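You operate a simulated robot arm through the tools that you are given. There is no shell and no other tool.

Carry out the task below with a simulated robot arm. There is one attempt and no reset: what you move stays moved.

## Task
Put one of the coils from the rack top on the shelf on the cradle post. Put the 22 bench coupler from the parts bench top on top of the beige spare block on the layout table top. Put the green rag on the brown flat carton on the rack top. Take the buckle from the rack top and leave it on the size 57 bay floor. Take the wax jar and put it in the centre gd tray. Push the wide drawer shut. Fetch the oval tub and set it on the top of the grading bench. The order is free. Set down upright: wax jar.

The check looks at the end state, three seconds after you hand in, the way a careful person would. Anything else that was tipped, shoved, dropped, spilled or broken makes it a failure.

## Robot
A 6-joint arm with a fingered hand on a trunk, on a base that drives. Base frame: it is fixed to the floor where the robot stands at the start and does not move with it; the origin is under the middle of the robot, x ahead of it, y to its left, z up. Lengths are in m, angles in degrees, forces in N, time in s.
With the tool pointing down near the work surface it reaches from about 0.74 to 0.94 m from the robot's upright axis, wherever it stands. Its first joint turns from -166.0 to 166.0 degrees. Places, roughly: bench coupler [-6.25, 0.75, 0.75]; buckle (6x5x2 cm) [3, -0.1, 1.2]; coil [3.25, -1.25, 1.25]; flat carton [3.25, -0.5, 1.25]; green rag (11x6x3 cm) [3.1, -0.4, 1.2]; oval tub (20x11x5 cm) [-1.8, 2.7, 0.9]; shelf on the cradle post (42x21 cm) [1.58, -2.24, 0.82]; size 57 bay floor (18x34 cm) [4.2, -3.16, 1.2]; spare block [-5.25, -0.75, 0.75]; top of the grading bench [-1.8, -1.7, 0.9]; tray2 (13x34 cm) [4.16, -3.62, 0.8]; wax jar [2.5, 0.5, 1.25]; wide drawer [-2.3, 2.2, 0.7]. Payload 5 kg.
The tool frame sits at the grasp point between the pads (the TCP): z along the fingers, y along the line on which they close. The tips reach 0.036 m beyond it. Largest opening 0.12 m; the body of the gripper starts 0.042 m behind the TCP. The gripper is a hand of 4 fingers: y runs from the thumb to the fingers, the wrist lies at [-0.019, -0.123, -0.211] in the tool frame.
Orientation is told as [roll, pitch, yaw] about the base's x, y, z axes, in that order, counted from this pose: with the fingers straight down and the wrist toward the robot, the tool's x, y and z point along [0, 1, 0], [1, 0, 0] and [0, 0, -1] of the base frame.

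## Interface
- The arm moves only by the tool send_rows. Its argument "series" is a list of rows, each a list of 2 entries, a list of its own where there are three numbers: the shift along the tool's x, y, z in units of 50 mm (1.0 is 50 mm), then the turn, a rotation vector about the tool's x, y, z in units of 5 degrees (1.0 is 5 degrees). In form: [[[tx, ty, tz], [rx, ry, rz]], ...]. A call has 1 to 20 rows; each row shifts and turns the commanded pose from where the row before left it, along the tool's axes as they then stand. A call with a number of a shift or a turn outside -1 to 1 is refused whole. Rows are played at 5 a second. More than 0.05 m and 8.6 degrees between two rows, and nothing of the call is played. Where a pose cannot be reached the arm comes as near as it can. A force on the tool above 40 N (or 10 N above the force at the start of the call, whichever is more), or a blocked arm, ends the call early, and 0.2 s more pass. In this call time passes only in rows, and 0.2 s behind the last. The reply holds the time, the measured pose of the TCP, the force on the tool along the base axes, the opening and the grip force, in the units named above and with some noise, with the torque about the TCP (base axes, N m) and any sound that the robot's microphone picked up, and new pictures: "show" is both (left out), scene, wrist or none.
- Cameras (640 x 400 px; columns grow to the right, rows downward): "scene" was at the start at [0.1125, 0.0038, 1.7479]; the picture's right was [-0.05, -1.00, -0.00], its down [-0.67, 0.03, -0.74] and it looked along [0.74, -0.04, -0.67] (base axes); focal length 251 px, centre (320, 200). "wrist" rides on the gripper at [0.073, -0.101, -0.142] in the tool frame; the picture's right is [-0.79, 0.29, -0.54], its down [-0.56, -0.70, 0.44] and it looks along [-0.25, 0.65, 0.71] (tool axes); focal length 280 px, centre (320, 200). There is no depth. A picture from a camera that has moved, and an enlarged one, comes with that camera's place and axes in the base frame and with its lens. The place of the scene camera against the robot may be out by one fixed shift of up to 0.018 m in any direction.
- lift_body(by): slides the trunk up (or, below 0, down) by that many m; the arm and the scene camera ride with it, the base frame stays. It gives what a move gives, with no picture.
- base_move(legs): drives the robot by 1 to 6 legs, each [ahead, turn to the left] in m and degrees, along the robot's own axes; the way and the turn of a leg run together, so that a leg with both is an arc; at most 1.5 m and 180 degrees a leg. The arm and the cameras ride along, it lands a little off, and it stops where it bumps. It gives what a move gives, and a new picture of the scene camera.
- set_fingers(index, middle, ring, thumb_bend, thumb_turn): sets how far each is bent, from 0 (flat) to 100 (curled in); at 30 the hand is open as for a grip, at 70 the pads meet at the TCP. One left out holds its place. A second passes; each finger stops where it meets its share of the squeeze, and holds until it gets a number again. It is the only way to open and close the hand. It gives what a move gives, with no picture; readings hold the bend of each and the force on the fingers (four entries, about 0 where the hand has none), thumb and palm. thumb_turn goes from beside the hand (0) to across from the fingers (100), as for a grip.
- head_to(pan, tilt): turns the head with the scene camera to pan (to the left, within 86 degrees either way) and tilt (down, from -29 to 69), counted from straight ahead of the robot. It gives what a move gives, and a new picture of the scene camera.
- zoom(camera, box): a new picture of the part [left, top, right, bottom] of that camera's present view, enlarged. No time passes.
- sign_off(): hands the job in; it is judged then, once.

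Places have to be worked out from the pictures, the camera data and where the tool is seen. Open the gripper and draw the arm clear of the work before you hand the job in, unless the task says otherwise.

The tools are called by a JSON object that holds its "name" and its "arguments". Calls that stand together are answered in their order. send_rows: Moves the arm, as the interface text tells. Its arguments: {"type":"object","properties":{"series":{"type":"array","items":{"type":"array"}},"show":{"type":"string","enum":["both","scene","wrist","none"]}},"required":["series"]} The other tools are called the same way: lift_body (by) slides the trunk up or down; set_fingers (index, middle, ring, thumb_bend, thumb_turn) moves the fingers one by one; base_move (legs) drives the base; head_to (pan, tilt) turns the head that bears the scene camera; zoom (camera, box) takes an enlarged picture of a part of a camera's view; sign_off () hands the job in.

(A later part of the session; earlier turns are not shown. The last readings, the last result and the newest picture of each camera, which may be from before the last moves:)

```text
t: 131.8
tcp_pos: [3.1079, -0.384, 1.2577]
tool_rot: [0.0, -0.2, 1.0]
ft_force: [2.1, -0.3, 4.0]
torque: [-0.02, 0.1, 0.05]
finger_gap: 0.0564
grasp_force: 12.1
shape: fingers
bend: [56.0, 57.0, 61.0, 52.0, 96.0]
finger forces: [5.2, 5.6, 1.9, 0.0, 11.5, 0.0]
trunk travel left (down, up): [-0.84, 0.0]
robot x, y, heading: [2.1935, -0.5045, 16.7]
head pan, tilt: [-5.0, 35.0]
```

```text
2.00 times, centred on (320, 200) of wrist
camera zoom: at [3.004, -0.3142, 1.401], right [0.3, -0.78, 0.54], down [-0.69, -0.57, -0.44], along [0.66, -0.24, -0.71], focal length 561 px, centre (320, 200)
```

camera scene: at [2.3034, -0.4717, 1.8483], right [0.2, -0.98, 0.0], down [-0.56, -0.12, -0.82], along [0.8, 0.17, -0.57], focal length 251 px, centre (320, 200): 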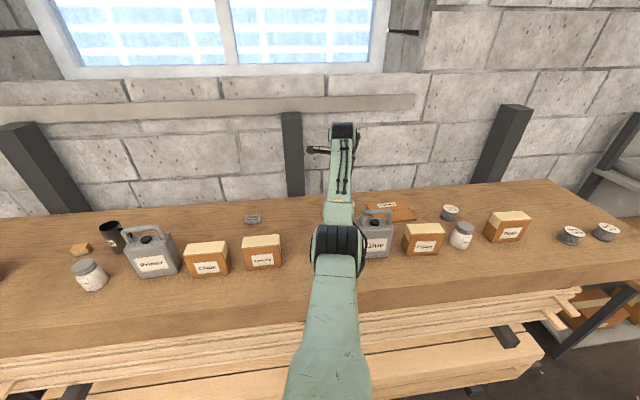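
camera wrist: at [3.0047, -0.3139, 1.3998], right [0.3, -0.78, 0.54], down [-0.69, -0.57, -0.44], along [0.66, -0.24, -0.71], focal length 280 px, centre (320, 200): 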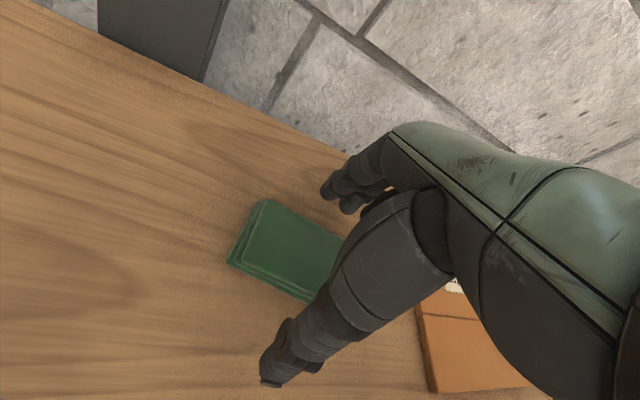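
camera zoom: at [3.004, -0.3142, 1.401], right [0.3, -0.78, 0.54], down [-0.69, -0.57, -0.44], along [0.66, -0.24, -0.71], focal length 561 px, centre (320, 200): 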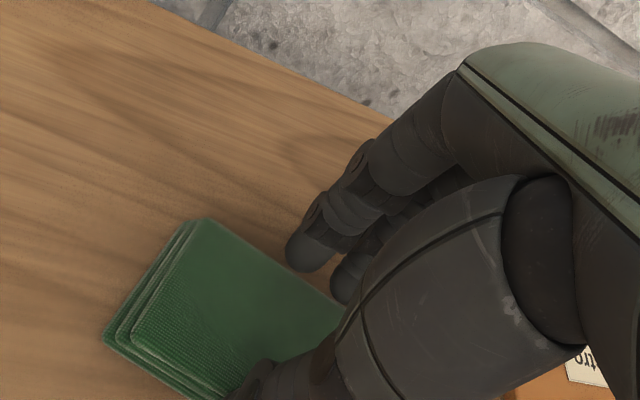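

All three fingers hold the rag with about 12 N. I lift it straight up and check.

{"name": "send_rows", "arguments": {"series": [[[0, 0, -0.4], [0, 0, 0]], [[0, 0, -0.8], [0, 0, 0]], [[0, 0, -0.8], [0, 0, 0]], [[0, 0, -0.6], [0, 0, 0]]]}}

{"name": "zoom", "arguments": {"camera": "wrist", "box": [160, 100, 480, 300]}}

```text
t: 132.8
tcp_pos: [3.1057, -0.383, 1.3893]
tool_rot: [0.1, 0.0, 1.0]
ft_force: [0.7, -0.2, -0.4]
torque: [0.0, 0.01, 0.01]
finger_gap: 0.029
grasp_force: 0.1
shape: fingers
bend: [62.0, 62.0, 62.0, 62.0, 97.0]
finger forces: [0.0, 0.1, 0.1, 0.0, 0.0, 0.0]
trunk travel left (down, up): [-0.84, 0.0]
robot x, y, heading: [2.1866, -0.5041, 16.8]
head pan, tilt: [-5.0, 35.0]
camera scene: at [2.3019, -0.4722, 1.8482], right [0.2, -0.98, 0.0], down [-0.56, -0.12, -0.82], along [0.8, 0.17, -0.57], focal length 251 px, centre (320, 200)
camera wrist: at [3.0036, -0.3133, 1.5312], right [0.3, -0.78, 0.54], down [-0.69, -0.57, -0.44], along [0.66, -0.24, -0.71], focal length 280 px, centre (320, 200)
```

scene: 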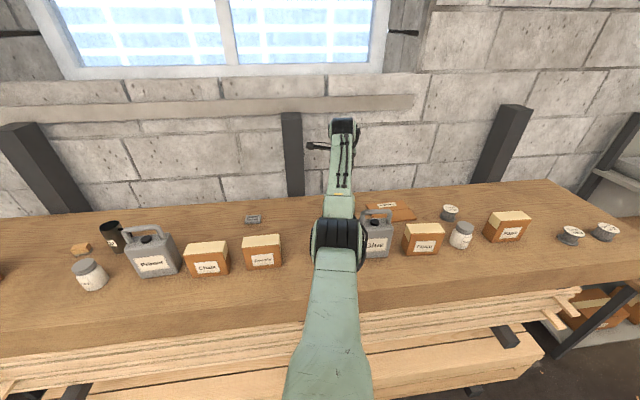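
wrist: 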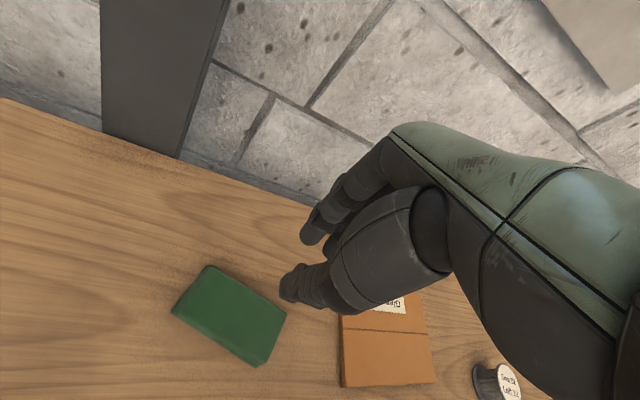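

```text
2.00 times, centred on (320, 200) of wrist
camera zoom: at [3.0036, -0.3133, 1.5312], right [0.3, -0.78, 0.54], down [-0.69, -0.57, -0.44], along [0.66, -0.24, -0.71], focal length 561 px, centre (320, 200)
```

zoom: 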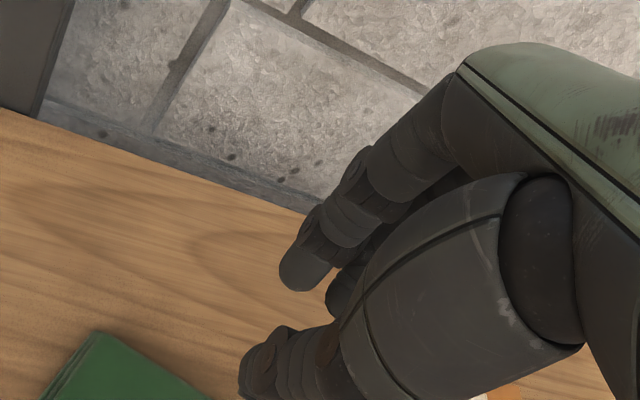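

The rag slipped out and still lies on the rack, now at about (3.084, −0.378). I reopen, realign and will grip 12 mm deeper.

{"name": "set_fingers", "arguments": {"index": 30, "middle": 30, "ring": 30, "thumb_bend": 30}}

{"name": "send_rows", "arguments": {"series": [[[0.1, -0.43, 0], [0, 0, 0]], [[0, 0, 0.8], [0, 0, 0]], [[0, 0, 0.8], [0, 0, 0]]], "show": "wrist"}}

```text
t: 133.8
tcp_pos: [3.108, -0.3836, 1.389]
tool_rot: [0.1, -0.1, 0.9]
ft_force: [-0.3, 0.8, 1.2]
torque: [0.02, 0.01, -0.02]
finger_gap: 0.123
grasp_force: 0.0
shape: fingers
bend: [30.0, 30.0, 30.0, 30.0, 97.0]
finger forces: [0.1, 0.1, 0.1, 0.0, 0.1, 0.0]
trunk travel left (down, up): [-0.84, 0.0]
robot x, y, heading: [2.1892, -0.507, 16.7]
head pan, tilt: [-5.0, 35.0]
```

```text
t: 134.6
tcp_pos: [3.0886, -0.3793, 1.3065]
tool_rot: [0.0, -0.1, 1.0]
ft_force: [-0.4, -0.3, 0.0]
torque: [0.04, 0.05, 0.01]
finger_gap: 0.1233
grasp_force: 0.1
shape: fingers
bend: [30.0, 30.0, 30.0, 30.0, 97.0]
finger forces: [0.1, 0.1, 0.1, 0.0, 0.0, 0.0]
trunk travel left (down, up): [-0.84, 0.0]
robot x, y, heading: [2.1859, -0.5075, 16.8]
head pan, tilt: [-5.0, 35.0]
camera wrist: at [2.985, -0.3093, 1.4498], right [0.3, -0.78, 0.54], down [-0.69, -0.57, -0.44], along [0.66, -0.24, -0.71], focal length 280 px, centre (320, 200)
```

wrist: 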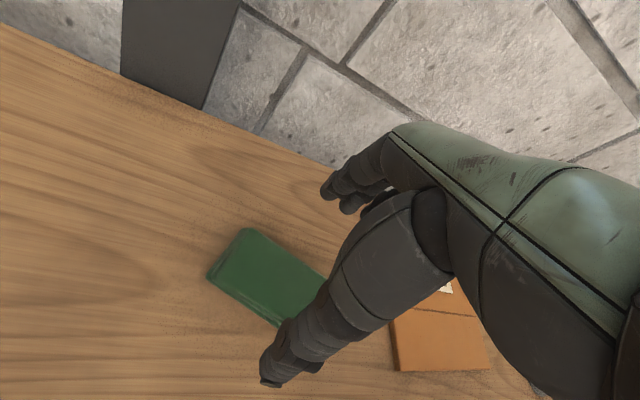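

The rag is about 9 mm to the hand's +x side; I correct that and descend to z≈1.246.

{"name": "send_rows", "arguments": {"series": [[[0.2, -0.04, 0.5], [0, 0, 0]], [[0, 0, 0.4], [0, 0, 0]], [[0, 0, 0.16], [0, 0, 0]], [[0, 0, 0.14], [0, 0, 0]]], "show": "wrist"}}

```text
t: 135.6
tcp_pos: [3.0838, -0.3695, 1.2472]
tool_rot: [0.1, 0.0, 1.0]
ft_force: [0.6, -0.4, 0.1]
torque: [0.0, 0.0, 0.02]
finger_gap: 0.1231
grasp_force: 0.0
shape: fingers
bend: [30.0, 30.0, 30.0, 30.0, 97.0]
finger forces: [0.0, 0.1, 0.0, 0.0, 0.0, 0.0]
trunk travel left (down, up): [-0.84, 0.0]
robot x, y, heading: [2.1893, -0.5055, 16.6]
head pan, tilt: [-5.0, 35.0]
camera wrist: at [2.9808, -0.2987, 1.3898], right [0.3, -0.78, 0.54], down [-0.69, -0.57, -0.44], along [0.66, -0.24, -0.71], focal length 280 px, centre (320, 200)
```

wrist: 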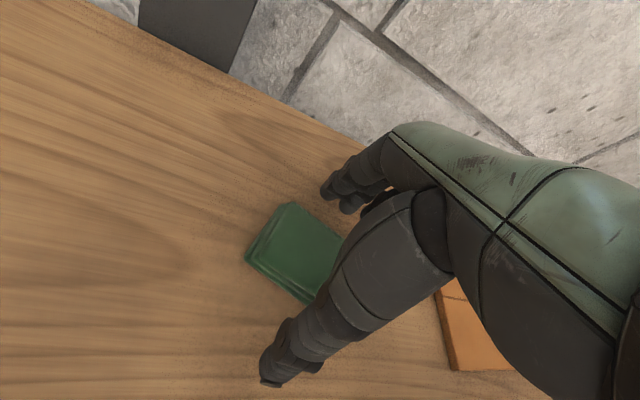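

No contact yet; I go down another 6 mm in small steps watching the force.

{"name": "send_rows", "arguments": {"series": [[[0, 0, 0.06], [0, 0, 0]], [[0, 0, 0.06], [0, 0, 0]]], "show": "none"}}

{"name": "set_fingers", "arguments": {"index": 50, "middle": 50, "ring": 50, "thumb_bend": 50}}

{"name": "set_fingers", "arguments": {"index": 66, "middle": 66, "ring": 66, "thumb_bend": 66}}

{"name": "zoom", "arguments": {"camera": "wrist", "box": [160, 100, 480, 300]}}

```text
t: 136.2
tcp_pos: [3.0847, -0.369, 1.2417]
tool_rot: [0.0, -0.1, 1.1]
ft_force: [-1.1, -0.7, 0.0]
torque: [0.01, -0.02, 0.0]
finger_gap: 0.1232
grasp_force: 0.0
shape: fingers
bend: [30.0, 30.0, 30.0, 30.0, 97.0]
finger forces: [0.1, 0.0, 0.0, 0.0, 0.0, 0.0]
trunk travel left (down, up): [-0.84, 0.0]
robot x, y, heading: [2.1875, -0.5027, 16.6]
head pan, tilt: [-5.0, 35.0]
```

```text
t: 137.2
tcp_pos: [3.0836, -0.3688, 1.2418]
tool_rot: [0.0, -0.1, 1.0]
ft_force: [0.6, -0.2, 0.5]
torque: [-0.02, 0.05, -0.02]
finger_gap: 0.0649
grasp_force: 0.1
shape: fingers
bend: [50.0, 50.0, 50.0, 50.0, 97.0]
finger forces: [0.1, 0.0, 0.1, 0.0, 0.0, 0.0]
trunk travel left (down, up): [-0.84, 0.0]
robot x, y, heading: [2.1896, -0.5078, 16.5]
head pan, tilt: [-5.0, 35.0]
```

```text
t: 138.2
tcp_pos: [3.0847, -0.3694, 1.2435]
tool_rot: [0.1, -0.1, 1.0]
ft_force: [0.6, -0.1, 0.6]
torque: [0.04, -0.01, -0.01]
finger_gap: 0.0596
grasp_force: 21.0
shape: fingers
bend: [56.0, 60.0, 62.0, 52.0, 95.0]
finger forces: [9.0, 7.6, 4.3, 0.1, 21.0, 0.0]
trunk travel left (down, up): [-0.84, 0.0]
robot x, y, heading: [2.187, -0.5064, 16.7]
head pan, tilt: [-5.0, 35.0]
```

```text
2.00 times, centred on (320, 200) of wrist
camera zoom: at [2.9808, -0.2993, 1.3845], right [0.3, -0.78, 0.54], down [-0.69, -0.57, -0.44], along [0.66, -0.24, -0.71], focal length 561 px, centre (320, 200)
```

zoom: 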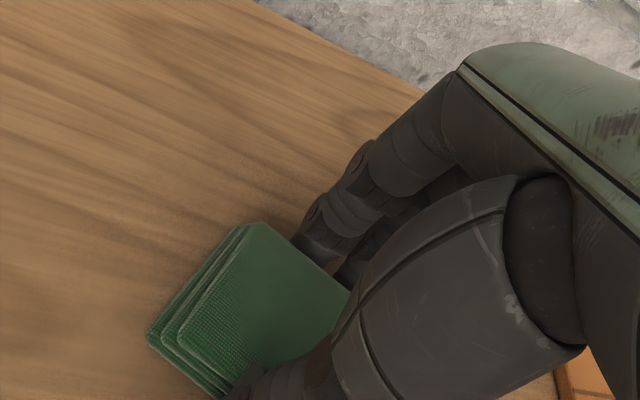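

Grip is now 21 N with all fingers engaged. I lift slowly and check it holds.

{"name": "send_rows", "arguments": {"series": [[[0, 0, -0.2], [0, 0, 0]], [[0, 0, -0.4], [0, 0, 0]], [[0, 0, -0.6], [0, 0, 0]], [[0, 0, -0.8], [0, 0, 0]]]}}

```text
t: 139.2
tcp_pos: [3.0823, -0.3696, 1.3431]
tool_rot: [0.0, -0.1, 1.0]
ft_force: [-1.0, -0.8, -0.4]
torque: [-0.03, -0.01, -0.02]
finger_gap: 0.0593
grasp_force: 21.7
shape: fingers
bend: [56.0, 60.0, 62.0, 52.0, 95.0]
finger forces: [9.0, 7.7, 4.3, 0.1, 20.9, 0.0]
trunk travel left (down, up): [-0.84, 0.0]
robot x, y, heading: [2.1902, -0.5054, 16.9]
head pan, tilt: [-5.0, 35.0]
camera scene: at [2.3014, -0.4724, 1.8482], right [0.2, -0.98, 0.0], down [-0.56, -0.12, -0.82], along [0.8, 0.17, -0.57], focal length 251 px, centre (320, 200)
camera wrist: at [2.9799, -0.3005, 1.4858], right [0.3, -0.78, 0.54], down [-0.69, -0.57, -0.44], along [0.66, -0.24, -0.71], focal length 280 px, centre (320, 200)
```

scene: 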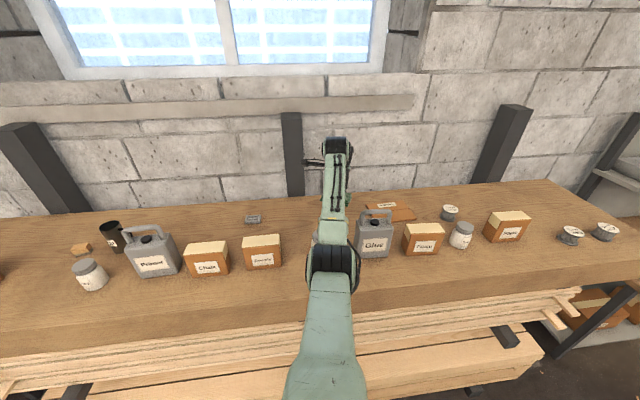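
wrist: 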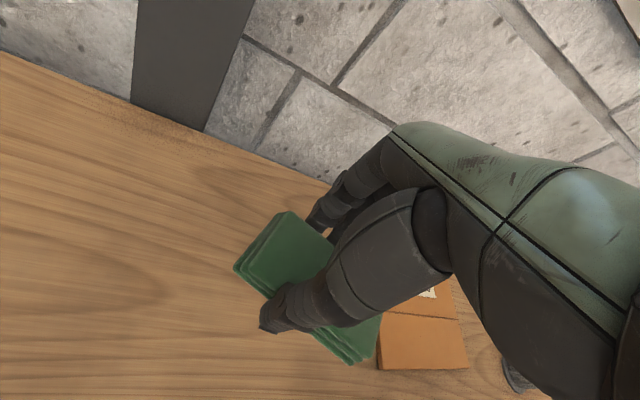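

The rag is held firmly. I raise it further while drawing it slightly back and left, to clear the Glue can before backing out.

{"name": "send_rows", "arguments": {"series": [[[0.2, 0, -0.8], [0, 0, 0]], [[0.3, -0.2, -0.8], [0, 0, 0]], [[0.3, -0.6, -0.6], [0, 0, 0]], [[0, -0.6, -0.4], [0, 0, 0]]]}}

```text
t: 140.2
tcp_pos: [3.0114, -0.3301, 1.4732]
tool_rot: [0.0, -0.1, 1.0]
ft_force: [-0.6, -0.1, 0.1]
torque: [-0.01, -0.07, 0.0]
finger_gap: 0.0593
grasp_force: 20.7
shape: fingers
bend: [56.0, 60.0, 62.0, 52.0, 95.0]
finger forces: [9.0, 7.6, 4.4, 0.0, 21.0, 0.1]
trunk travel left (down, up): [-0.84, 0.0]
robot x, y, heading: [2.1881, -0.509, 16.9]
head pan, tilt: [-5.0, 35.0]
camera scene: at [2.3008, -0.4724, 1.8484], right [0.2, -0.98, 0.0], down [-0.56, -0.12, -0.82], along [0.8, 0.17, -0.57], focal length 251 px, centre (320, 200)
camera wrist: at [2.9078, -0.2606, 1.614], right [0.3, -0.78, 0.54], down [-0.69, -0.57, -0.44], along [0.66, -0.24, -0.71], focal length 280 px, centre (320, 200)
```

scene: 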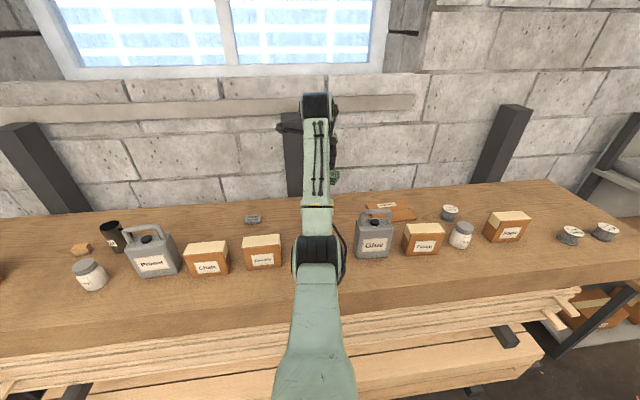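
wrist: 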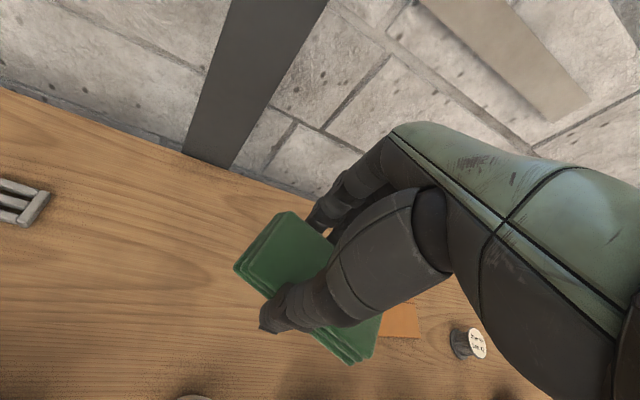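

Clear of the can at z≈1.47. I back off 0.4 m and shift the robot right (turn, drive 0.45 m, turn back) so the forearm will pass beside the Glue can for placing.

{"name": "base_move", "arguments": {"legs": [[-0.4, 0], [0, -90], [0.45, 0], [0, 90]]}}

{"name": "send_rows", "arguments": {"series": [[[0, 0, 0], [0, 0, -1]], [[0, 0, 0], [0, 0, -1]], [[0, 0, 0], [0, 0, -1]], [[0, 0, 0], [0, 0, -1]], [[0, 0, 0], [0, 0, -1]], [[0, 0, 0], [0, 0, -1]], [[0, 0, 0], [0, 0, -1]], [[0, 0, 0], [0, 0, -1]], [[0, 0, 0], [0, 0, -1]], [[0, 0, 0], [0, 0, -1]]]}}

```text
t: 154.5
tcp_pos: [2.7551, -0.8893, 1.4707]
tool_rot: [-0.1, -0.2, 0.1]
ft_force: [-0.3, -0.3, -0.6]
torque: [0.01, 0.02, 0.0]
finger_gap: 0.0584
grasp_force: 19.5
shape: fingers
bend: [57.0, 61.0, 62.0, 52.0, 95.0]
finger forces: [8.5, 6.9, 3.8, 0.0, 19.1, 0.0]
trunk travel left (down, up): [-0.84, 0.0]
robot x, y, heading: [1.9292, -1.0507, 15.8]
head pan, tilt: [-5.0, 35.0]
camera scene: at [2.0423, -1.0193, 1.8482], right [0.19, -0.98, 0.0], down [-0.56, -0.11, -0.82], along [0.8, 0.15, -0.57], focal length 251 px, centre (320, 200)
```

scene: 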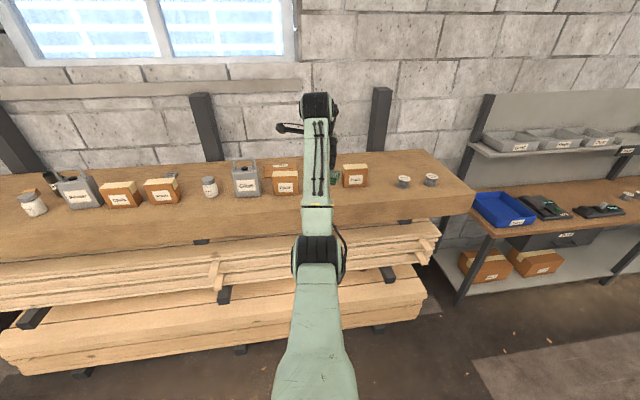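

```text
t: 156.7
tcp_pos: [2.7556, -0.8888, 1.4713]
tool_rot: [-0.2, -0.1, 50.1]
ft_force: [-1.0, 0.0, -0.1]
torque: [0.02, -0.01, -0.01]
finger_gap: 0.058
grasp_force: 19.1
shape: fingers
bend: [57.0, 61.0, 62.0, 52.0, 95.0]
finger forces: [8.5, 6.8, 3.7, 0.1, 19.2, 0.0]
trunk travel left (down, up): [-0.84, 0.0]
robot x, y, heading: [1.9317, -1.0523, 15.8]
head pan, tilt: [-5.0, 35.0]
camera scene: at [2.0425, -1.0198, 1.8482], right [0.19, -0.98, 0.0], down [-0.56, -0.11, -0.82], along [0.8, 0.15, -0.57], focal length 251 px, centre (320, 200)
camera wrist: at [2.6336, -0.9205, 1.6131], right [0.79, -0.28, 0.54], down [-0.02, -0.9, -0.44], along [0.61, 0.34, -0.71], focal length 280 px, centre (320, 200)
```

scene: 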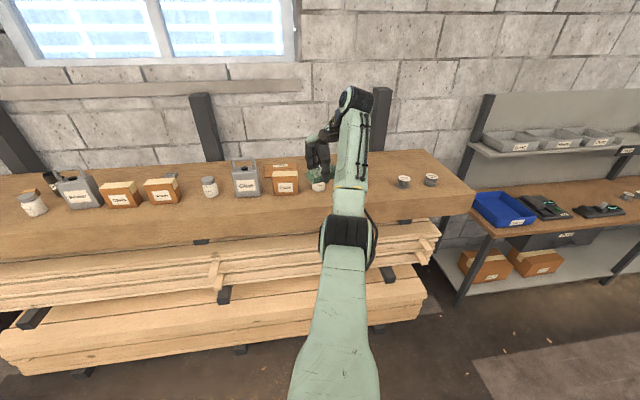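
wrist: 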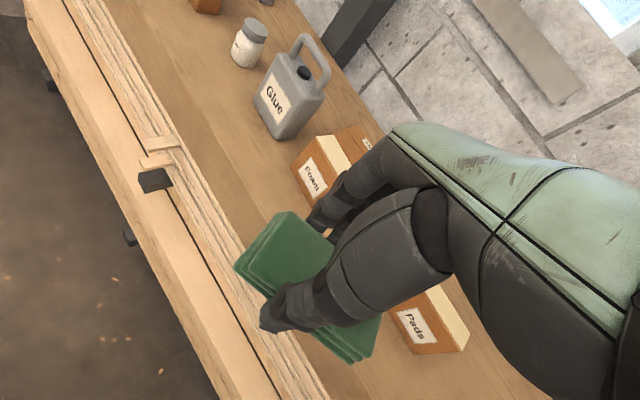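

Now at L≈−1.55 with the hand yawed to 50°. I drive 0.38 m toward the rack and measure the carton again.

{"name": "base_move", "arguments": {"legs": [[0.38, 0]]}}

{"name": "zoom", "arguments": {"camera": "wrist", "box": [0, 0, 640, 400]}}

{"name": "zoom", "arguments": {"camera": "scene", "box": [160, 120, 400, 270]}}

```text
t: 159.3
tcp_pos: [3.1184, -0.786, 1.4712]
tool_rot: [-0.1, -0.1, 50.1]
ft_force: [0.5, 0.7, -0.1]
torque: [0.01, 0.01, -0.01]
finger_gap: 0.0583
grasp_force: 19.4
shape: fingers
bend: [57.0, 61.0, 62.0, 52.0, 95.0]
finger forces: [8.6, 7.0, 3.9, 0.1, 19.2, 0.0]
trunk travel left (down, up): [-0.84, 0.0]
robot x, y, heading: [2.2919, -0.9464, 16.0]
head pan, tilt: [-5.0, 35.0]
camera scene: at [2.4054, -0.9167, 1.8484], right [0.19, -0.98, 0.0], down [-0.56, -0.11, -0.82], along [0.81, 0.15, -0.57], focal length 251 px, centre (320, 200)
```

scene: 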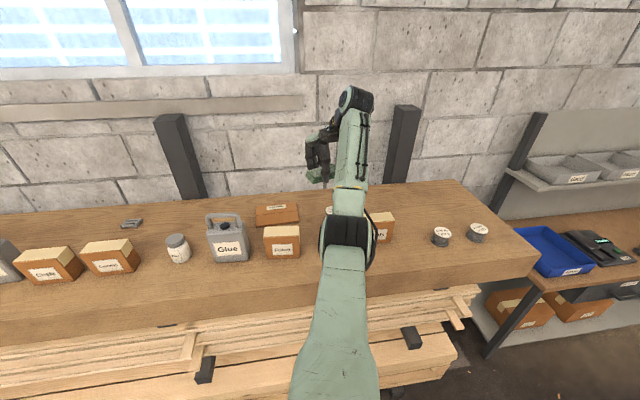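

```text
1.00 times, centred on (320, 200) of wrist (not enlarged: the box is as wide or as high as the picture)
camera zoom: at [2.9967, -0.8178, 1.6141], right [0.79, -0.29, 0.54], down [-0.02, -0.9, -0.44], along [0.61, 0.34, -0.71], focal length 280 px, centre (320, 200)
```

zoom: 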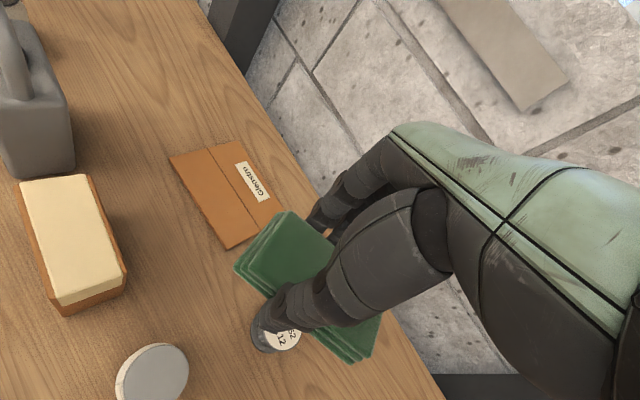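

```text
2.67 times, centred on (280, 195) of scene
camera zoom: at [2.4054, -0.9167, 1.8484], right [0.19, -0.98, 0.0], down [-0.56, -0.11, -0.82], along [0.81, 0.15, -0.57], focal length 669 px, centre (427, 213)
```

zoom: 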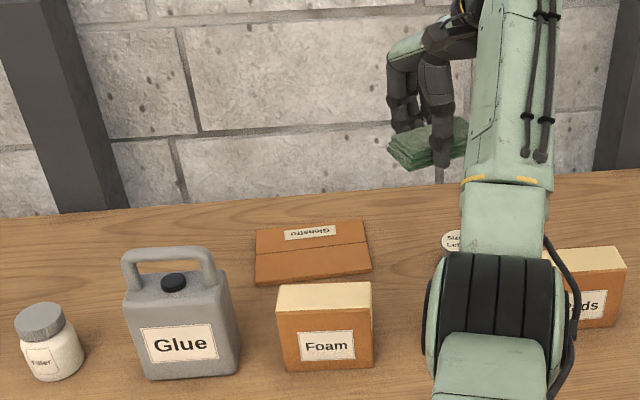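

Carton centre refined to about (3.151, −0.605). I move the rag over it in a shallow descent to z≈1.39 and check.

{"name": "send_rows", "arguments": {"series": [[[0.364, 0.64, 0.1], [0, 0, 0]], [[0.364, 0.64, 0.3], [0, 0, 0]], [[0.364, 0.64, 0.4], [0, 0, 0]], [[0.364, 0.64, 0.4], [0, 0, 0]], [[0.364, 0.64, 0.4], [0, 0, 0]]]}}

{"name": "zoom", "arguments": {"camera": "scene", "box": [160, 120, 400, 270]}}

```text
t: 160.5
tcp_pos: [3.1508, -0.602, 1.3947]
tool_rot: [-0.5, -0.3, 50.2]
ft_force: [-4.1, -1.2, -15.5]
torque: [0.32, -0.26, -0.06]
finger_gap: 0.0579
grasp_force: 19.1
shape: fingers
bend: [57.0, 61.0, 62.0, 52.0, 95.0]
finger forces: [8.4, 6.7, 3.8, 0.0, 19.4, 0.1]
trunk travel left (down, up): [-0.84, 0.0]
robot x, y, heading: [2.2898, -0.951, 15.9]
head pan, tilt: [-5.0, 35.0]
camera scene: at [2.4032, -0.9142, 1.8485], right [0.19, -0.98, 0.0], down [-0.56, -0.11, -0.82], along [0.81, 0.15, -0.57], focal length 251 px, centre (320, 200)
camera wrist: at [3.0277, -0.6344, 1.535], right [0.79, -0.28, 0.55], down [-0.01, -0.9, -0.44], along [0.62, 0.34, -0.71], focal length 280 px, centre (320, 200)
```

scene: 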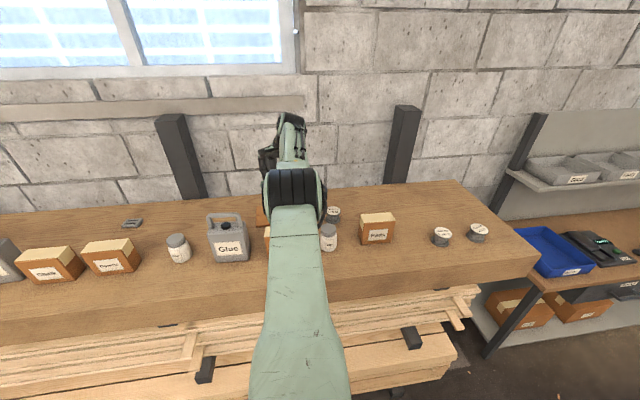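
wrist: 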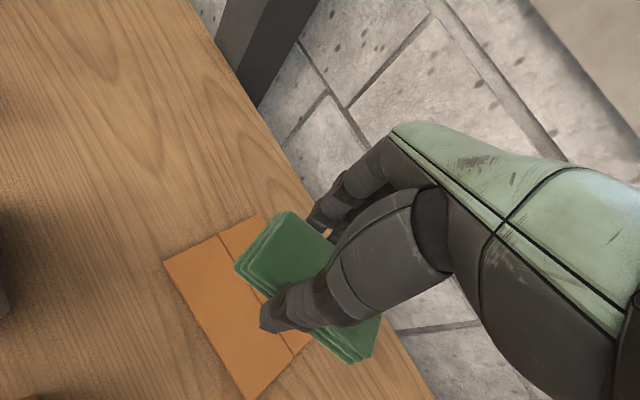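

```text
2.67 times, centred on (280, 195) of scene
camera zoom: at [2.4032, -0.9142, 1.8485], right [0.19, -0.98, 0.0], down [-0.56, -0.11, -0.82], along [0.81, 0.15, -0.57], focal length 669 px, centre (427, 213)
```

zoom: 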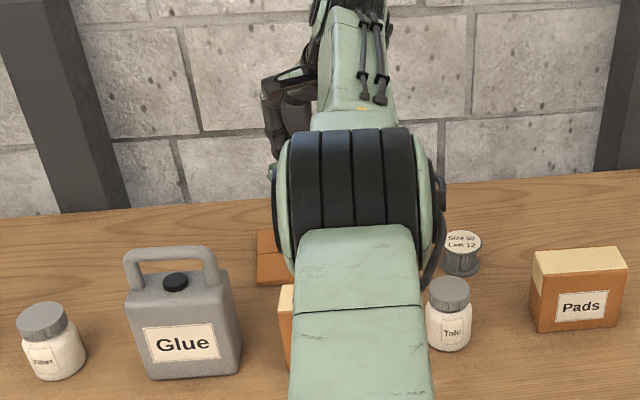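

The force reading jumped to −15 N on the way, which suggests a contact somewhere. I hold still and re-read before doing anything else.

{"name": "send_rows", "arguments": {"series": [[[0, 0, 0], [0, 0, 0]]], "show": "wrist"}}

{"name": "zoom", "arguments": {"camera": "scene", "box": [230, 90, 350, 200]}}

```text
t: 160.9
tcp_pos: [3.1524, -0.6046, 1.3904]
tool_rot: [-0.1, 0.1, 50.0]
ft_force: [-0.3, -0.2, -0.4]
torque: [-0.03, -0.02, 0.02]
finger_gap: 0.058
grasp_force: 19.3
shape: fingers
bend: [57.0, 61.0, 62.0, 52.0, 95.0]
finger forces: [8.6, 6.8, 3.9, 0.1, 19.4, 0.0]
trunk travel left (down, up): [-0.84, 0.0]
robot x, y, heading: [2.2938, -0.9475, 15.7]
head pan, tilt: [-5.0, 35.0]
camera wrist: at [3.032, -0.6366, 1.5323], right [0.79, -0.29, 0.54], down [-0.02, -0.9, -0.44], along [0.61, 0.34, -0.71], focal length 280 px, centre (320, 200)
```

wrist: 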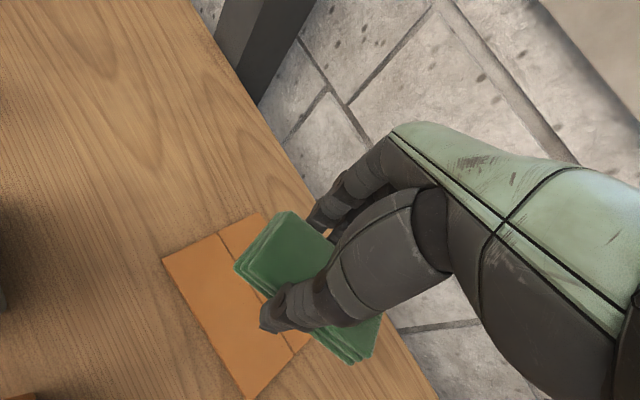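

```text
3.64 times, centred on (290, 145) of scene
camera zoom: at [2.4086, -0.9162, 1.8481], right [0.19, -0.98, 0.0], down [-0.56, -0.11, -0.82], along [0.8, 0.15, -0.57], focal length 913 px, centre (429, 400)
```

zoom: 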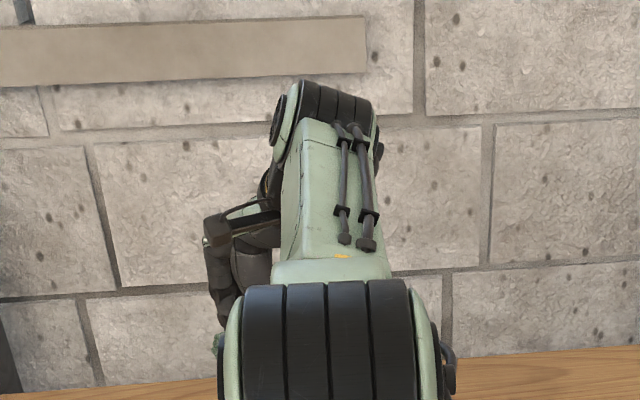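

The force was only a motion transient (now ~0). The rag is centred over the carton; I descend toward it.

{"name": "send_rows", "arguments": {"series": [[[-0.1, 0, 0.5], [0, 0, 0]], [[0, 0, 0.6], [0, 0, 0]], [[0, 0, 0.6], [0, 0, 0]], [[0, 0, 0.5], [0, 0, 0]]], "show": "both"}}

```text
t: 161.9
tcp_pos: [3.1536, -0.6107, 1.2811]
tool_rot: [-0.1, -0.1, 50.1]
ft_force: [0.2, 0.2, 0.5]
torque: [0.02, 0.03, 0.02]
finger_gap: 0.0578
grasp_force: 19.1
shape: fingers
bend: [57.0, 61.0, 62.0, 52.0, 95.0]
finger forces: [8.5, 6.7, 3.9, 0.0, 19.0, 0.1]
out of reach, approached as far as the arm can: row 2
trunk travel left (down, up): [-0.84, 0.0]
robot x, y, heading: [2.2929, -0.9493, 15.5]
head pan, tilt: [-5.0, 35.0]
camera scene: at [2.4087, -0.9161, 1.8482], right [0.19, -0.98, 0.0], down [-0.56, -0.11, -0.82], along [0.8, 0.15, -0.57], focal length 251 px, centre (320, 200)
camera wrist: at [3.0316, -0.6417, 1.4232], right [0.79, -0.29, 0.54], down [-0.02, -0.9, -0.44], along [0.61, 0.34, -0.71], focal length 280 px, centre (320, 200)
```

scene: 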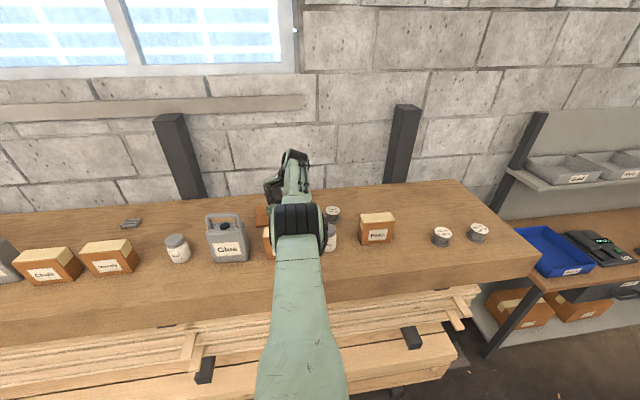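
wrist: 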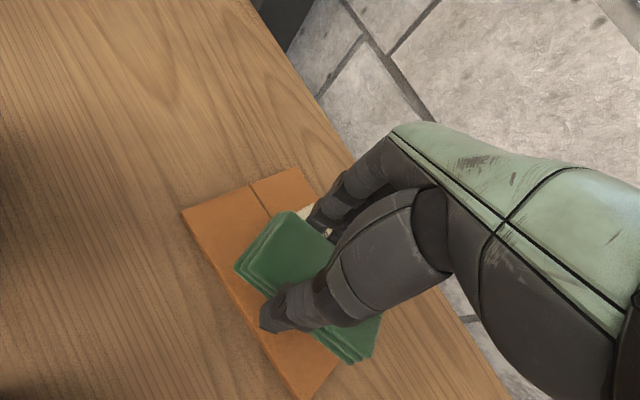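

Approaching the carton; I lower in fine steps until contact force appears.

{"name": "send_rows", "arguments": {"series": [[[0, 0, 0.2], [0, 0, 0]], [[0, 0, 0.08], [0, 0, 0]]], "show": "none"}}

{"name": "send_rows", "arguments": {"series": [[[0, 0, 0.08], [0, 0, 0]]], "show": "wrist"}}

```text
t: 162.5
tcp_pos: [3.1512, -0.6097, 1.2667]
tool_rot: [0.0, 0.0, 50.1]
ft_force: [0.2, -0.3, 0.0]
torque: [-0.02, 0.0, 0.01]
finger_gap: 0.058
grasp_force: 19.1
shape: fingers
bend: [57.0, 61.0, 62.0, 52.0, 95.0]
finger forces: [8.4, 6.7, 3.9, 0.0, 18.9, 0.1]
trunk travel left (down, up): [-0.84, 0.0]
robot x, y, heading: [2.2906, -0.9511, 15.9]
head pan, tilt: [-5.0, 35.0]
```

```text
t: 162.9
tcp_pos: [3.1491, -0.6096, 1.2636]
tool_rot: [-0.1, -0.1, 50.1]
ft_force: [-0.3, 0.5, 0.1]
torque: [0.01, 0.0, -0.02]
finger_gap: 0.0578
grasp_force: 19.0
shape: fingers
bend: [57.0, 61.0, 62.0, 52.0, 95.0]
finger forces: [8.4, 6.8, 3.9, 0.0, 19.0, 0.0]
trunk travel left (down, up): [-0.84, 0.0]
robot x, y, heading: [2.2912, -0.9499, 15.7]
head pan, tilt: [-5.0, 35.0]
camera wrist: at [3.0284, -0.6422, 1.4058], right [0.79, -0.28, 0.54], down [-0.02, -0.9, -0.44], along [0.61, 0.34, -0.71], focal length 280 px, centre (320, 200)
```

wrist: 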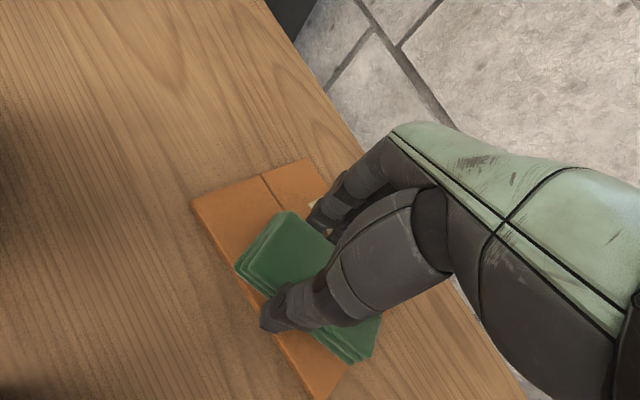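

The rag's own centre is about 3 cm off toward the carton's front edge (thumb side). I raise 2 cm, creep the base 3 cm forward and shift the hand a bit to centre it.

{"name": "send_rows", "arguments": {"series": [[[0, 0, -0.4], [0, 0, 0]]], "show": "none"}}

{"name": "base_move", "arguments": {"legs": [[0.03, 0]]}}

{"name": "send_rows", "arguments": {"series": [[[0.36, 0.27, 0], [0, 0, 0]]], "show": "wrist"}}

```text
t: 163.3
tcp_pos: [3.1506, -0.6092, 1.2841]
tool_rot: [-0.1, 0.0, 50.1]
ft_force: [-0.1, -0.3, -1.1]
torque: [0.02, -0.01, -0.01]
finger_gap: 0.0576
grasp_force: 19.1
shape: fingers
bend: [57.0, 61.0, 62.0, 52.0, 95.0]
finger forces: [8.4, 6.7, 3.9, 0.0, 19.1, 0.1]
trunk travel left (down, up): [-0.84, 0.0]
robot x, y, heading: [2.2978, -0.9515, 15.9]
head pan, tilt: [-5.0, 35.0]
```

```text
t: 164.2
tcp_pos: [3.1747, -0.6038, 1.2894]
tool_rot: [-0.3, -0.4, 50.1]
ft_force: [-1.5, -0.1, 0.6]
torque: [0.03, -0.09, -0.04]
finger_gap: 0.0577
grasp_force: 19.0
shape: fingers
bend: [57.0, 61.0, 62.0, 52.0, 95.0]
finger forces: [8.4, 6.6, 3.9, 0.0, 19.0, 0.1]
trunk travel left (down, up): [-0.84, 0.0]
robot x, y, heading: [2.3233, -0.9444, 15.9]
head pan, tilt: [-5.0, 35.0]
camera scene: at [2.4264, -0.9106, 1.849], right [0.19, -0.98, 0.0], down [-0.56, -0.11, -0.82], along [0.81, 0.15, -0.57], focal length 251 px, centre (320, 200)
```

scene: 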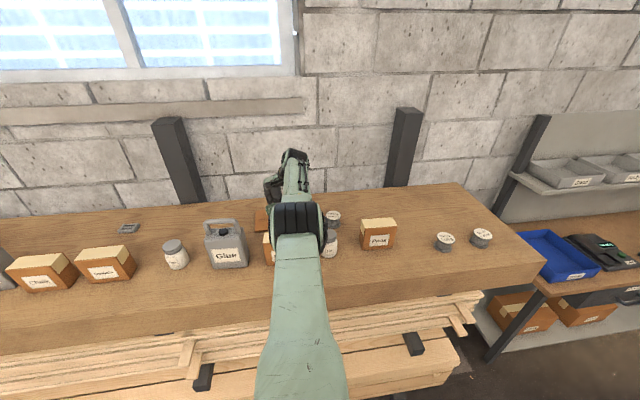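

```text
t: 164.6
tcp_pos: [3.1744, -0.5778, 1.2841]
tool_rot: [-0.1, 0.1, 50.1]
ft_force: [0.5, 0.4, -1.2]
torque: [-0.01, 0.01, -0.02]
finger_gap: 0.058
grasp_force: 19.6
shape: fingers
bend: [57.0, 61.0, 62.0, 52.0, 95.0]
finger forces: [8.6, 6.7, 3.8, 0.1, 19.0, 0.1]
trunk travel left (down, up): [-0.84, 0.0]
robot x, y, heading: [2.3191, -0.9422, 15.9]
head pan, tilt: [-5.0, 35.0]
camera wrist: at [3.0528, -0.6096, 1.4259], right [0.79, -0.28, 0.54], down [-0.02, -0.9, -0.44], along [0.61, 0.34, -0.71], focal length 280 px, centre (320, 200)
```

wrist: 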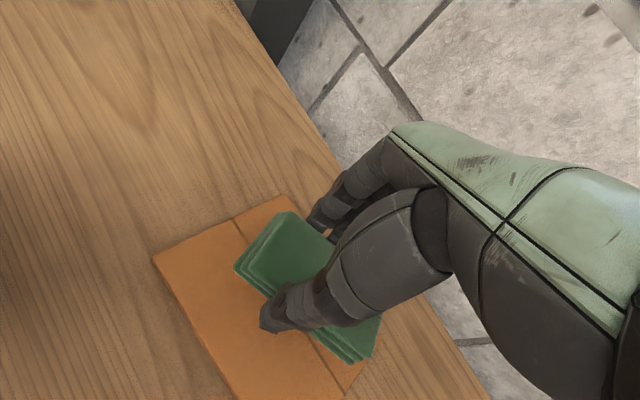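

Rag and carton centres now coincide (~(3.155, −0.601)). I lower to near contact, then in 3–4 mm steps.

{"name": "send_rows", "arguments": {"series": [[[0, 0, 0.3], [0, 0, 0]], [[0, 0, 0.14], [0, 0, 0]]], "show": "none"}}

{"name": "send_rows", "arguments": {"series": [[[0, 0, 0.08], [0, 0, 0]]], "show": "none"}}

{"name": "send_rows", "arguments": {"series": [[[0, 0, 0.08], [0, 0, 0]]], "show": "wrist"}}

```text
t: 165.2
tcp_pos: [3.1723, -0.5787, 1.2614]
tool_rot: [-0.1, -0.1, 50.1]
ft_force: [0.4, -0.6, -0.3]
torque: [-0.01, -0.01, -0.01]
finger_gap: 0.0581
grasp_force: 18.2
shape: fingers
bend: [57.0, 61.0, 62.0, 52.0, 95.0]
finger forces: [8.5, 6.6, 4.0, 0.0, 19.0, 0.0]
out of reach, approached as far as the arm can: row 1
trunk travel left (down, up): [-0.84, 0.0]
robot x, y, heading: [2.3226, -0.9405, 15.8]
head pan, tilt: [-5.0, 35.0]
```

```text
t: 165.6
tcp_pos: [3.1718, -0.5814, 1.2587]
tool_rot: [0.0, -0.2, 50.1]
ft_force: [-0.3, 0.0, -0.7]
torque: [0.02, 0.02, -0.02]
finger_gap: 0.058
grasp_force: 18.8
shape: fingers
bend: [57.0, 61.0, 62.0, 52.0, 95.0]
finger forces: [8.6, 6.6, 3.9, 0.1, 18.9, 0.0]
trunk travel left (down, up): [-0.84, 0.0]
robot x, y, heading: [2.321, -0.9412, 15.8]
head pan, tilt: [-5.0, 35.0]
```

```text
t: 165.9
tcp_pos: [3.1692, -0.5812, 1.2558]
tool_rot: [-0.3, -0.2, 50.0]
ft_force: [-0.4, 0.0, 0.6]
torque: [0.0, 0.01, 0.01]
finger_gap: 0.0579
grasp_force: 18.8
shape: fingers
bend: [57.0, 61.0, 62.0, 52.0, 95.0]
finger forces: [8.4, 6.7, 3.7, 0.1, 19.0, 0.1]
trunk travel left (down, up): [-0.84, 0.0]
robot x, y, heading: [2.3236, -0.9431, 16.0]
head pan, tilt: [-5.0, 35.0]
camera wrist: at [3.0479, -0.6131, 1.3975], right [0.79, -0.29, 0.55], down [-0.02, -0.9, -0.44], along [0.62, 0.34, -0.71], focal length 280 px, centre (320, 200)
```

wrist: 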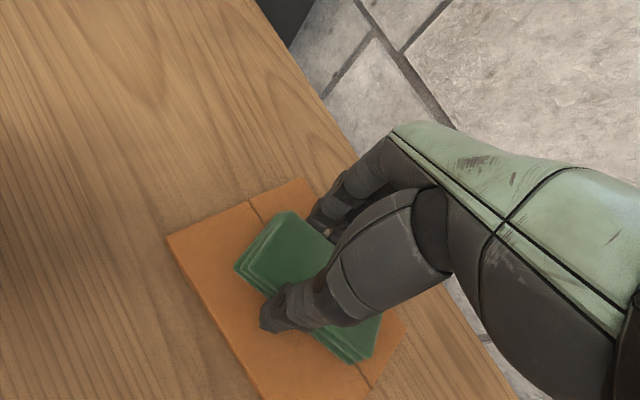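

Rag is well inside the carton outline, but no contact yet. I keep lowering in 3 mm steps.

{"name": "send_rows", "arguments": {"series": [[[0, 0, 0.06], [0, 0, 0]], [[0, 0, 0.06], [0, 0, 0]]], "show": "none"}}

{"name": "send_rows", "arguments": {"series": [[[0, 0, 0.06], [0, 0, 0]]], "show": "wrist"}}

```text
t: 166.6
tcp_pos: [3.1696, -0.5817, 1.2509]
tool_rot: [-0.2, -0.3, 50.1]
ft_force: [2.4, 0.3, 8.0]
torque: [0.0, 0.05, 0.03]
finger_gap: 0.0579
grasp_force: 21.8
shape: fingers
bend: [57.0, 61.0, 62.0, 52.0, 95.0]
finger forces: [9.2, 10.8, 3.9, 0.0, 19.0, 0.1]
trunk travel left (down, up): [-0.84, 0.0]
robot x, y, heading: [2.3244, -0.9386, 15.9]
head pan, tilt: [-5.0, 35.0]
```

```text
t: 166.9
tcp_pos: [3.1689, -0.5832, 1.2521]
tool_rot: [-0.2, -0.6, 50.1]
ft_force: [3.7, 1.9, 20.9]
torque: [0.02, -0.07, 0.03]
finger_gap: 0.0578
grasp_force: 24.7
shape: fingers
bend: [57.0, 60.0, 62.0, 52.0, 95.0]
finger forces: [10.2, 16.5, 4.7, 0.0, 19.0, 0.0]
trunk travel left (down, up): [-0.84, 0.0]
robot x, y, heading: [2.3214, -0.9404, 16.1]
head pan, tilt: [-5.0, 35.0]
camera wrist: at [3.0469, -0.6142, 1.3923], right [0.78, -0.29, 0.55], down [-0.02, -0.89, -0.45], along [0.62, 0.34, -0.71], focal length 280 px, centre (320, 200)
```

wrist: 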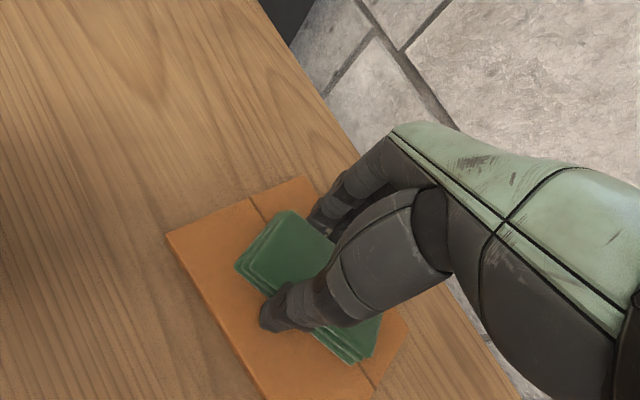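

Contact (8→21 N): the rag is on the carton. I relieve by 6 mm and release.

{"name": "send_rows", "arguments": {"series": [[[0, 0, -0.14], [0, 0, 0]]], "show": "none"}}

{"name": "set_fingers", "arguments": {"index": 50, "middle": 50, "ring": 50, "thumb_bend": 46}}

{"name": "set_fingers", "arguments": {"index": 30, "middle": 30, "ring": 30, "thumb_bend": 30}}

{"name": "zoom", "arguments": {"camera": "wrist", "box": [0, 0, 640, 400]}}

```text
t: 167.3
tcp_pos: [3.1678, -0.582, 1.252]
tool_rot: [0.0, 0.1, 50.1]
ft_force: [2.6, 0.9, 7.1]
torque: [0.15, -0.17, 0.01]
finger_gap: 0.0578
grasp_force: 22.5
shape: fingers
bend: [57.0, 60.0, 62.0, 52.0, 95.0]
finger forces: [9.8, 12.4, 4.1, 0.0, 19.5, 0.1]
trunk travel left (down, up): [-0.84, 0.0]
robot x, y, heading: [2.3175, -0.94, 16.0]
head pan, tilt: [-5.0, 35.0]
```

```text
t: 168.3
tcp_pos: [3.1699, -0.5821, 1.253]
tool_rot: [0.0, 0.0, 50.1]
ft_force: [-0.8, -0.3, 0.1]
torque: [0.02, 0.0, 0.01]
finger_gap: 0.0702
grasp_force: 0.1
shape: fingers
bend: [50.0, 50.0, 50.0, 46.0, 97.0]
finger forces: [0.1, 0.0, 0.1, 0.1, 0.1, 0.0]
trunk travel left (down, up): [-0.84, 0.0]
robot x, y, heading: [2.3214, -0.9399, 15.9]
head pan, tilt: [-5.0, 35.0]
```

```text
t: 169.3
tcp_pos: [3.1693, -0.5818, 1.2528]
tool_rot: [-0.2, -0.1, 50.0]
ft_force: [1.0, -0.1, 0.5]
torque: [-0.02, 0.0, 0.01]
finger_gap: 0.1232
grasp_force: 0.1
shape: fingers
bend: [30.0, 30.0, 30.0, 30.0, 97.0]
finger forces: [0.1, 0.1, 0.0, 0.0, 0.1, 0.0]
trunk travel left (down, up): [-0.84, 0.0]
robot x, y, heading: [2.3204, -0.9425, 15.8]
head pan, tilt: [-5.0, 35.0]
```

```text
1.00 times, centred on (320, 200) of wrist (not enlarged: the box is as wide or as high as the picture)
camera zoom: at [3.0484, -0.6139, 1.3951], right [0.79, -0.29, 0.54], down [-0.02, -0.9, -0.44], along [0.61, 0.34, -0.71], focal length 280 px, centre (320, 200)
```

zoom: 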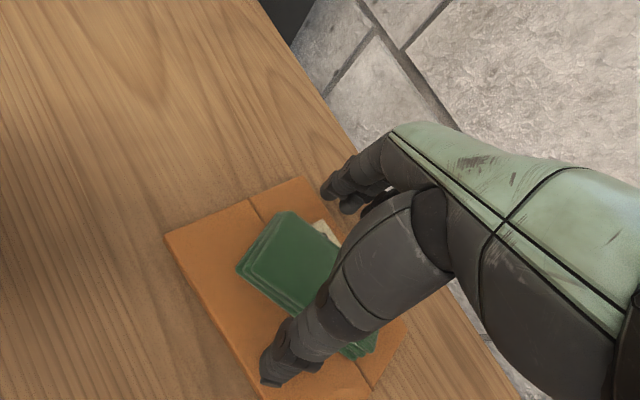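

The rag rests on the carton. I raise the hand straight up, then draw back while climbing.

{"name": "send_rows", "arguments": {"series": [[[0, 0, -0.4], [0, 0, 0]], [[0, 0, -0.6], [0, 0, 0]], [[0, 0, -0.8], [0, 0, 0]], [[-0.2, -0.4, -0.7], [0, 0, 0]], [[-0.2, -0.6, -0.5], [0, 0, 0]], [[-0.2, -0.6, -0.5], [0, 0, 0]], [[-0.2, -0.6, -0.4], [0, 0, 0]]]}}

{"name": "zoom", "arguments": {"camera": "wrist", "box": [100, 80, 340, 230]}}

```text
t: 170.9
tcp_pos: [3.1307, -0.6934, 1.4481]
tool_rot: [0.1, -0.1, 50.1]
ft_force: [-0.3, -0.8, 0.4]
torque: [0.03, 0.01, -0.03]
finger_gap: 0.1235
grasp_force: 0.1
shape: fingers
bend: [30.0, 30.0, 30.0, 30.0, 97.0]
finger forces: [0.0, 0.0, 0.1, 0.0, 0.0, 0.0]
trunk travel left (down, up): [-0.84, 0.0]
robot x, y, heading: [2.3211, -0.9411, 15.6]
head pan, tilt: [-5.0, 35.0]
camera scene: at [2.4348, -0.9105, 1.8483], right [0.19, -0.98, 0.0], down [-0.56, -0.11, -0.82], along [0.8, 0.15, -0.57], focal length 251 px, centre (320, 200)
camera wrist: at [3.0094, -0.7256, 1.5894], right [0.79, -0.29, 0.54], down [-0.02, -0.9, -0.44], along [0.61, 0.34, -0.71], focal length 280 px, centre (320, 200)
```

scene: 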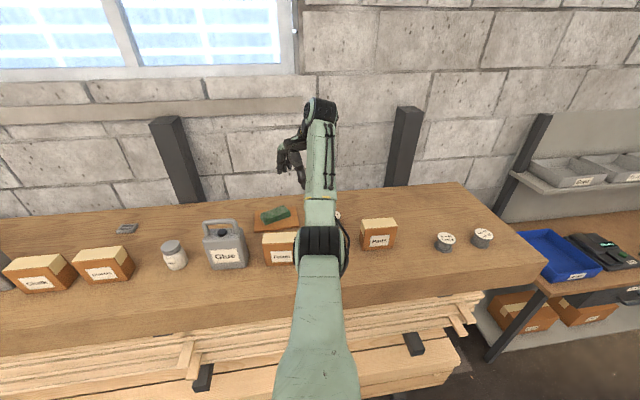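
wrist: 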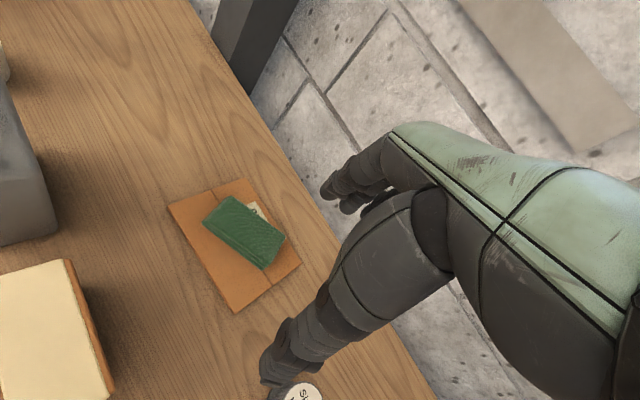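

```text
2.67 times, centred on (220, 155) of wrist
camera zoom: at [3.0094, -0.7256, 1.5894], right [0.79, -0.29, 0.54], down [-0.02, -0.9, -0.44], along [0.61, 0.34, -0.71], focal length 748 px, centre (587, 320)
```

zoom: 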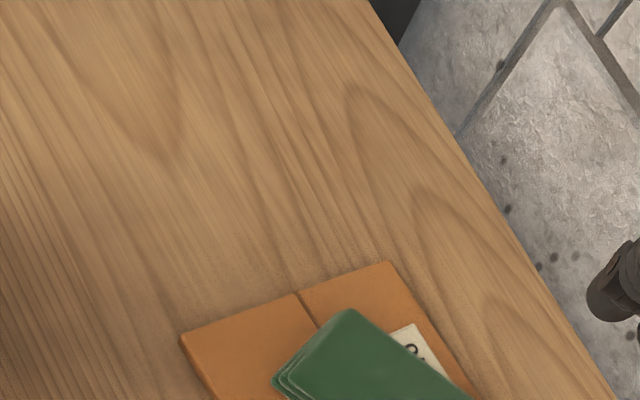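

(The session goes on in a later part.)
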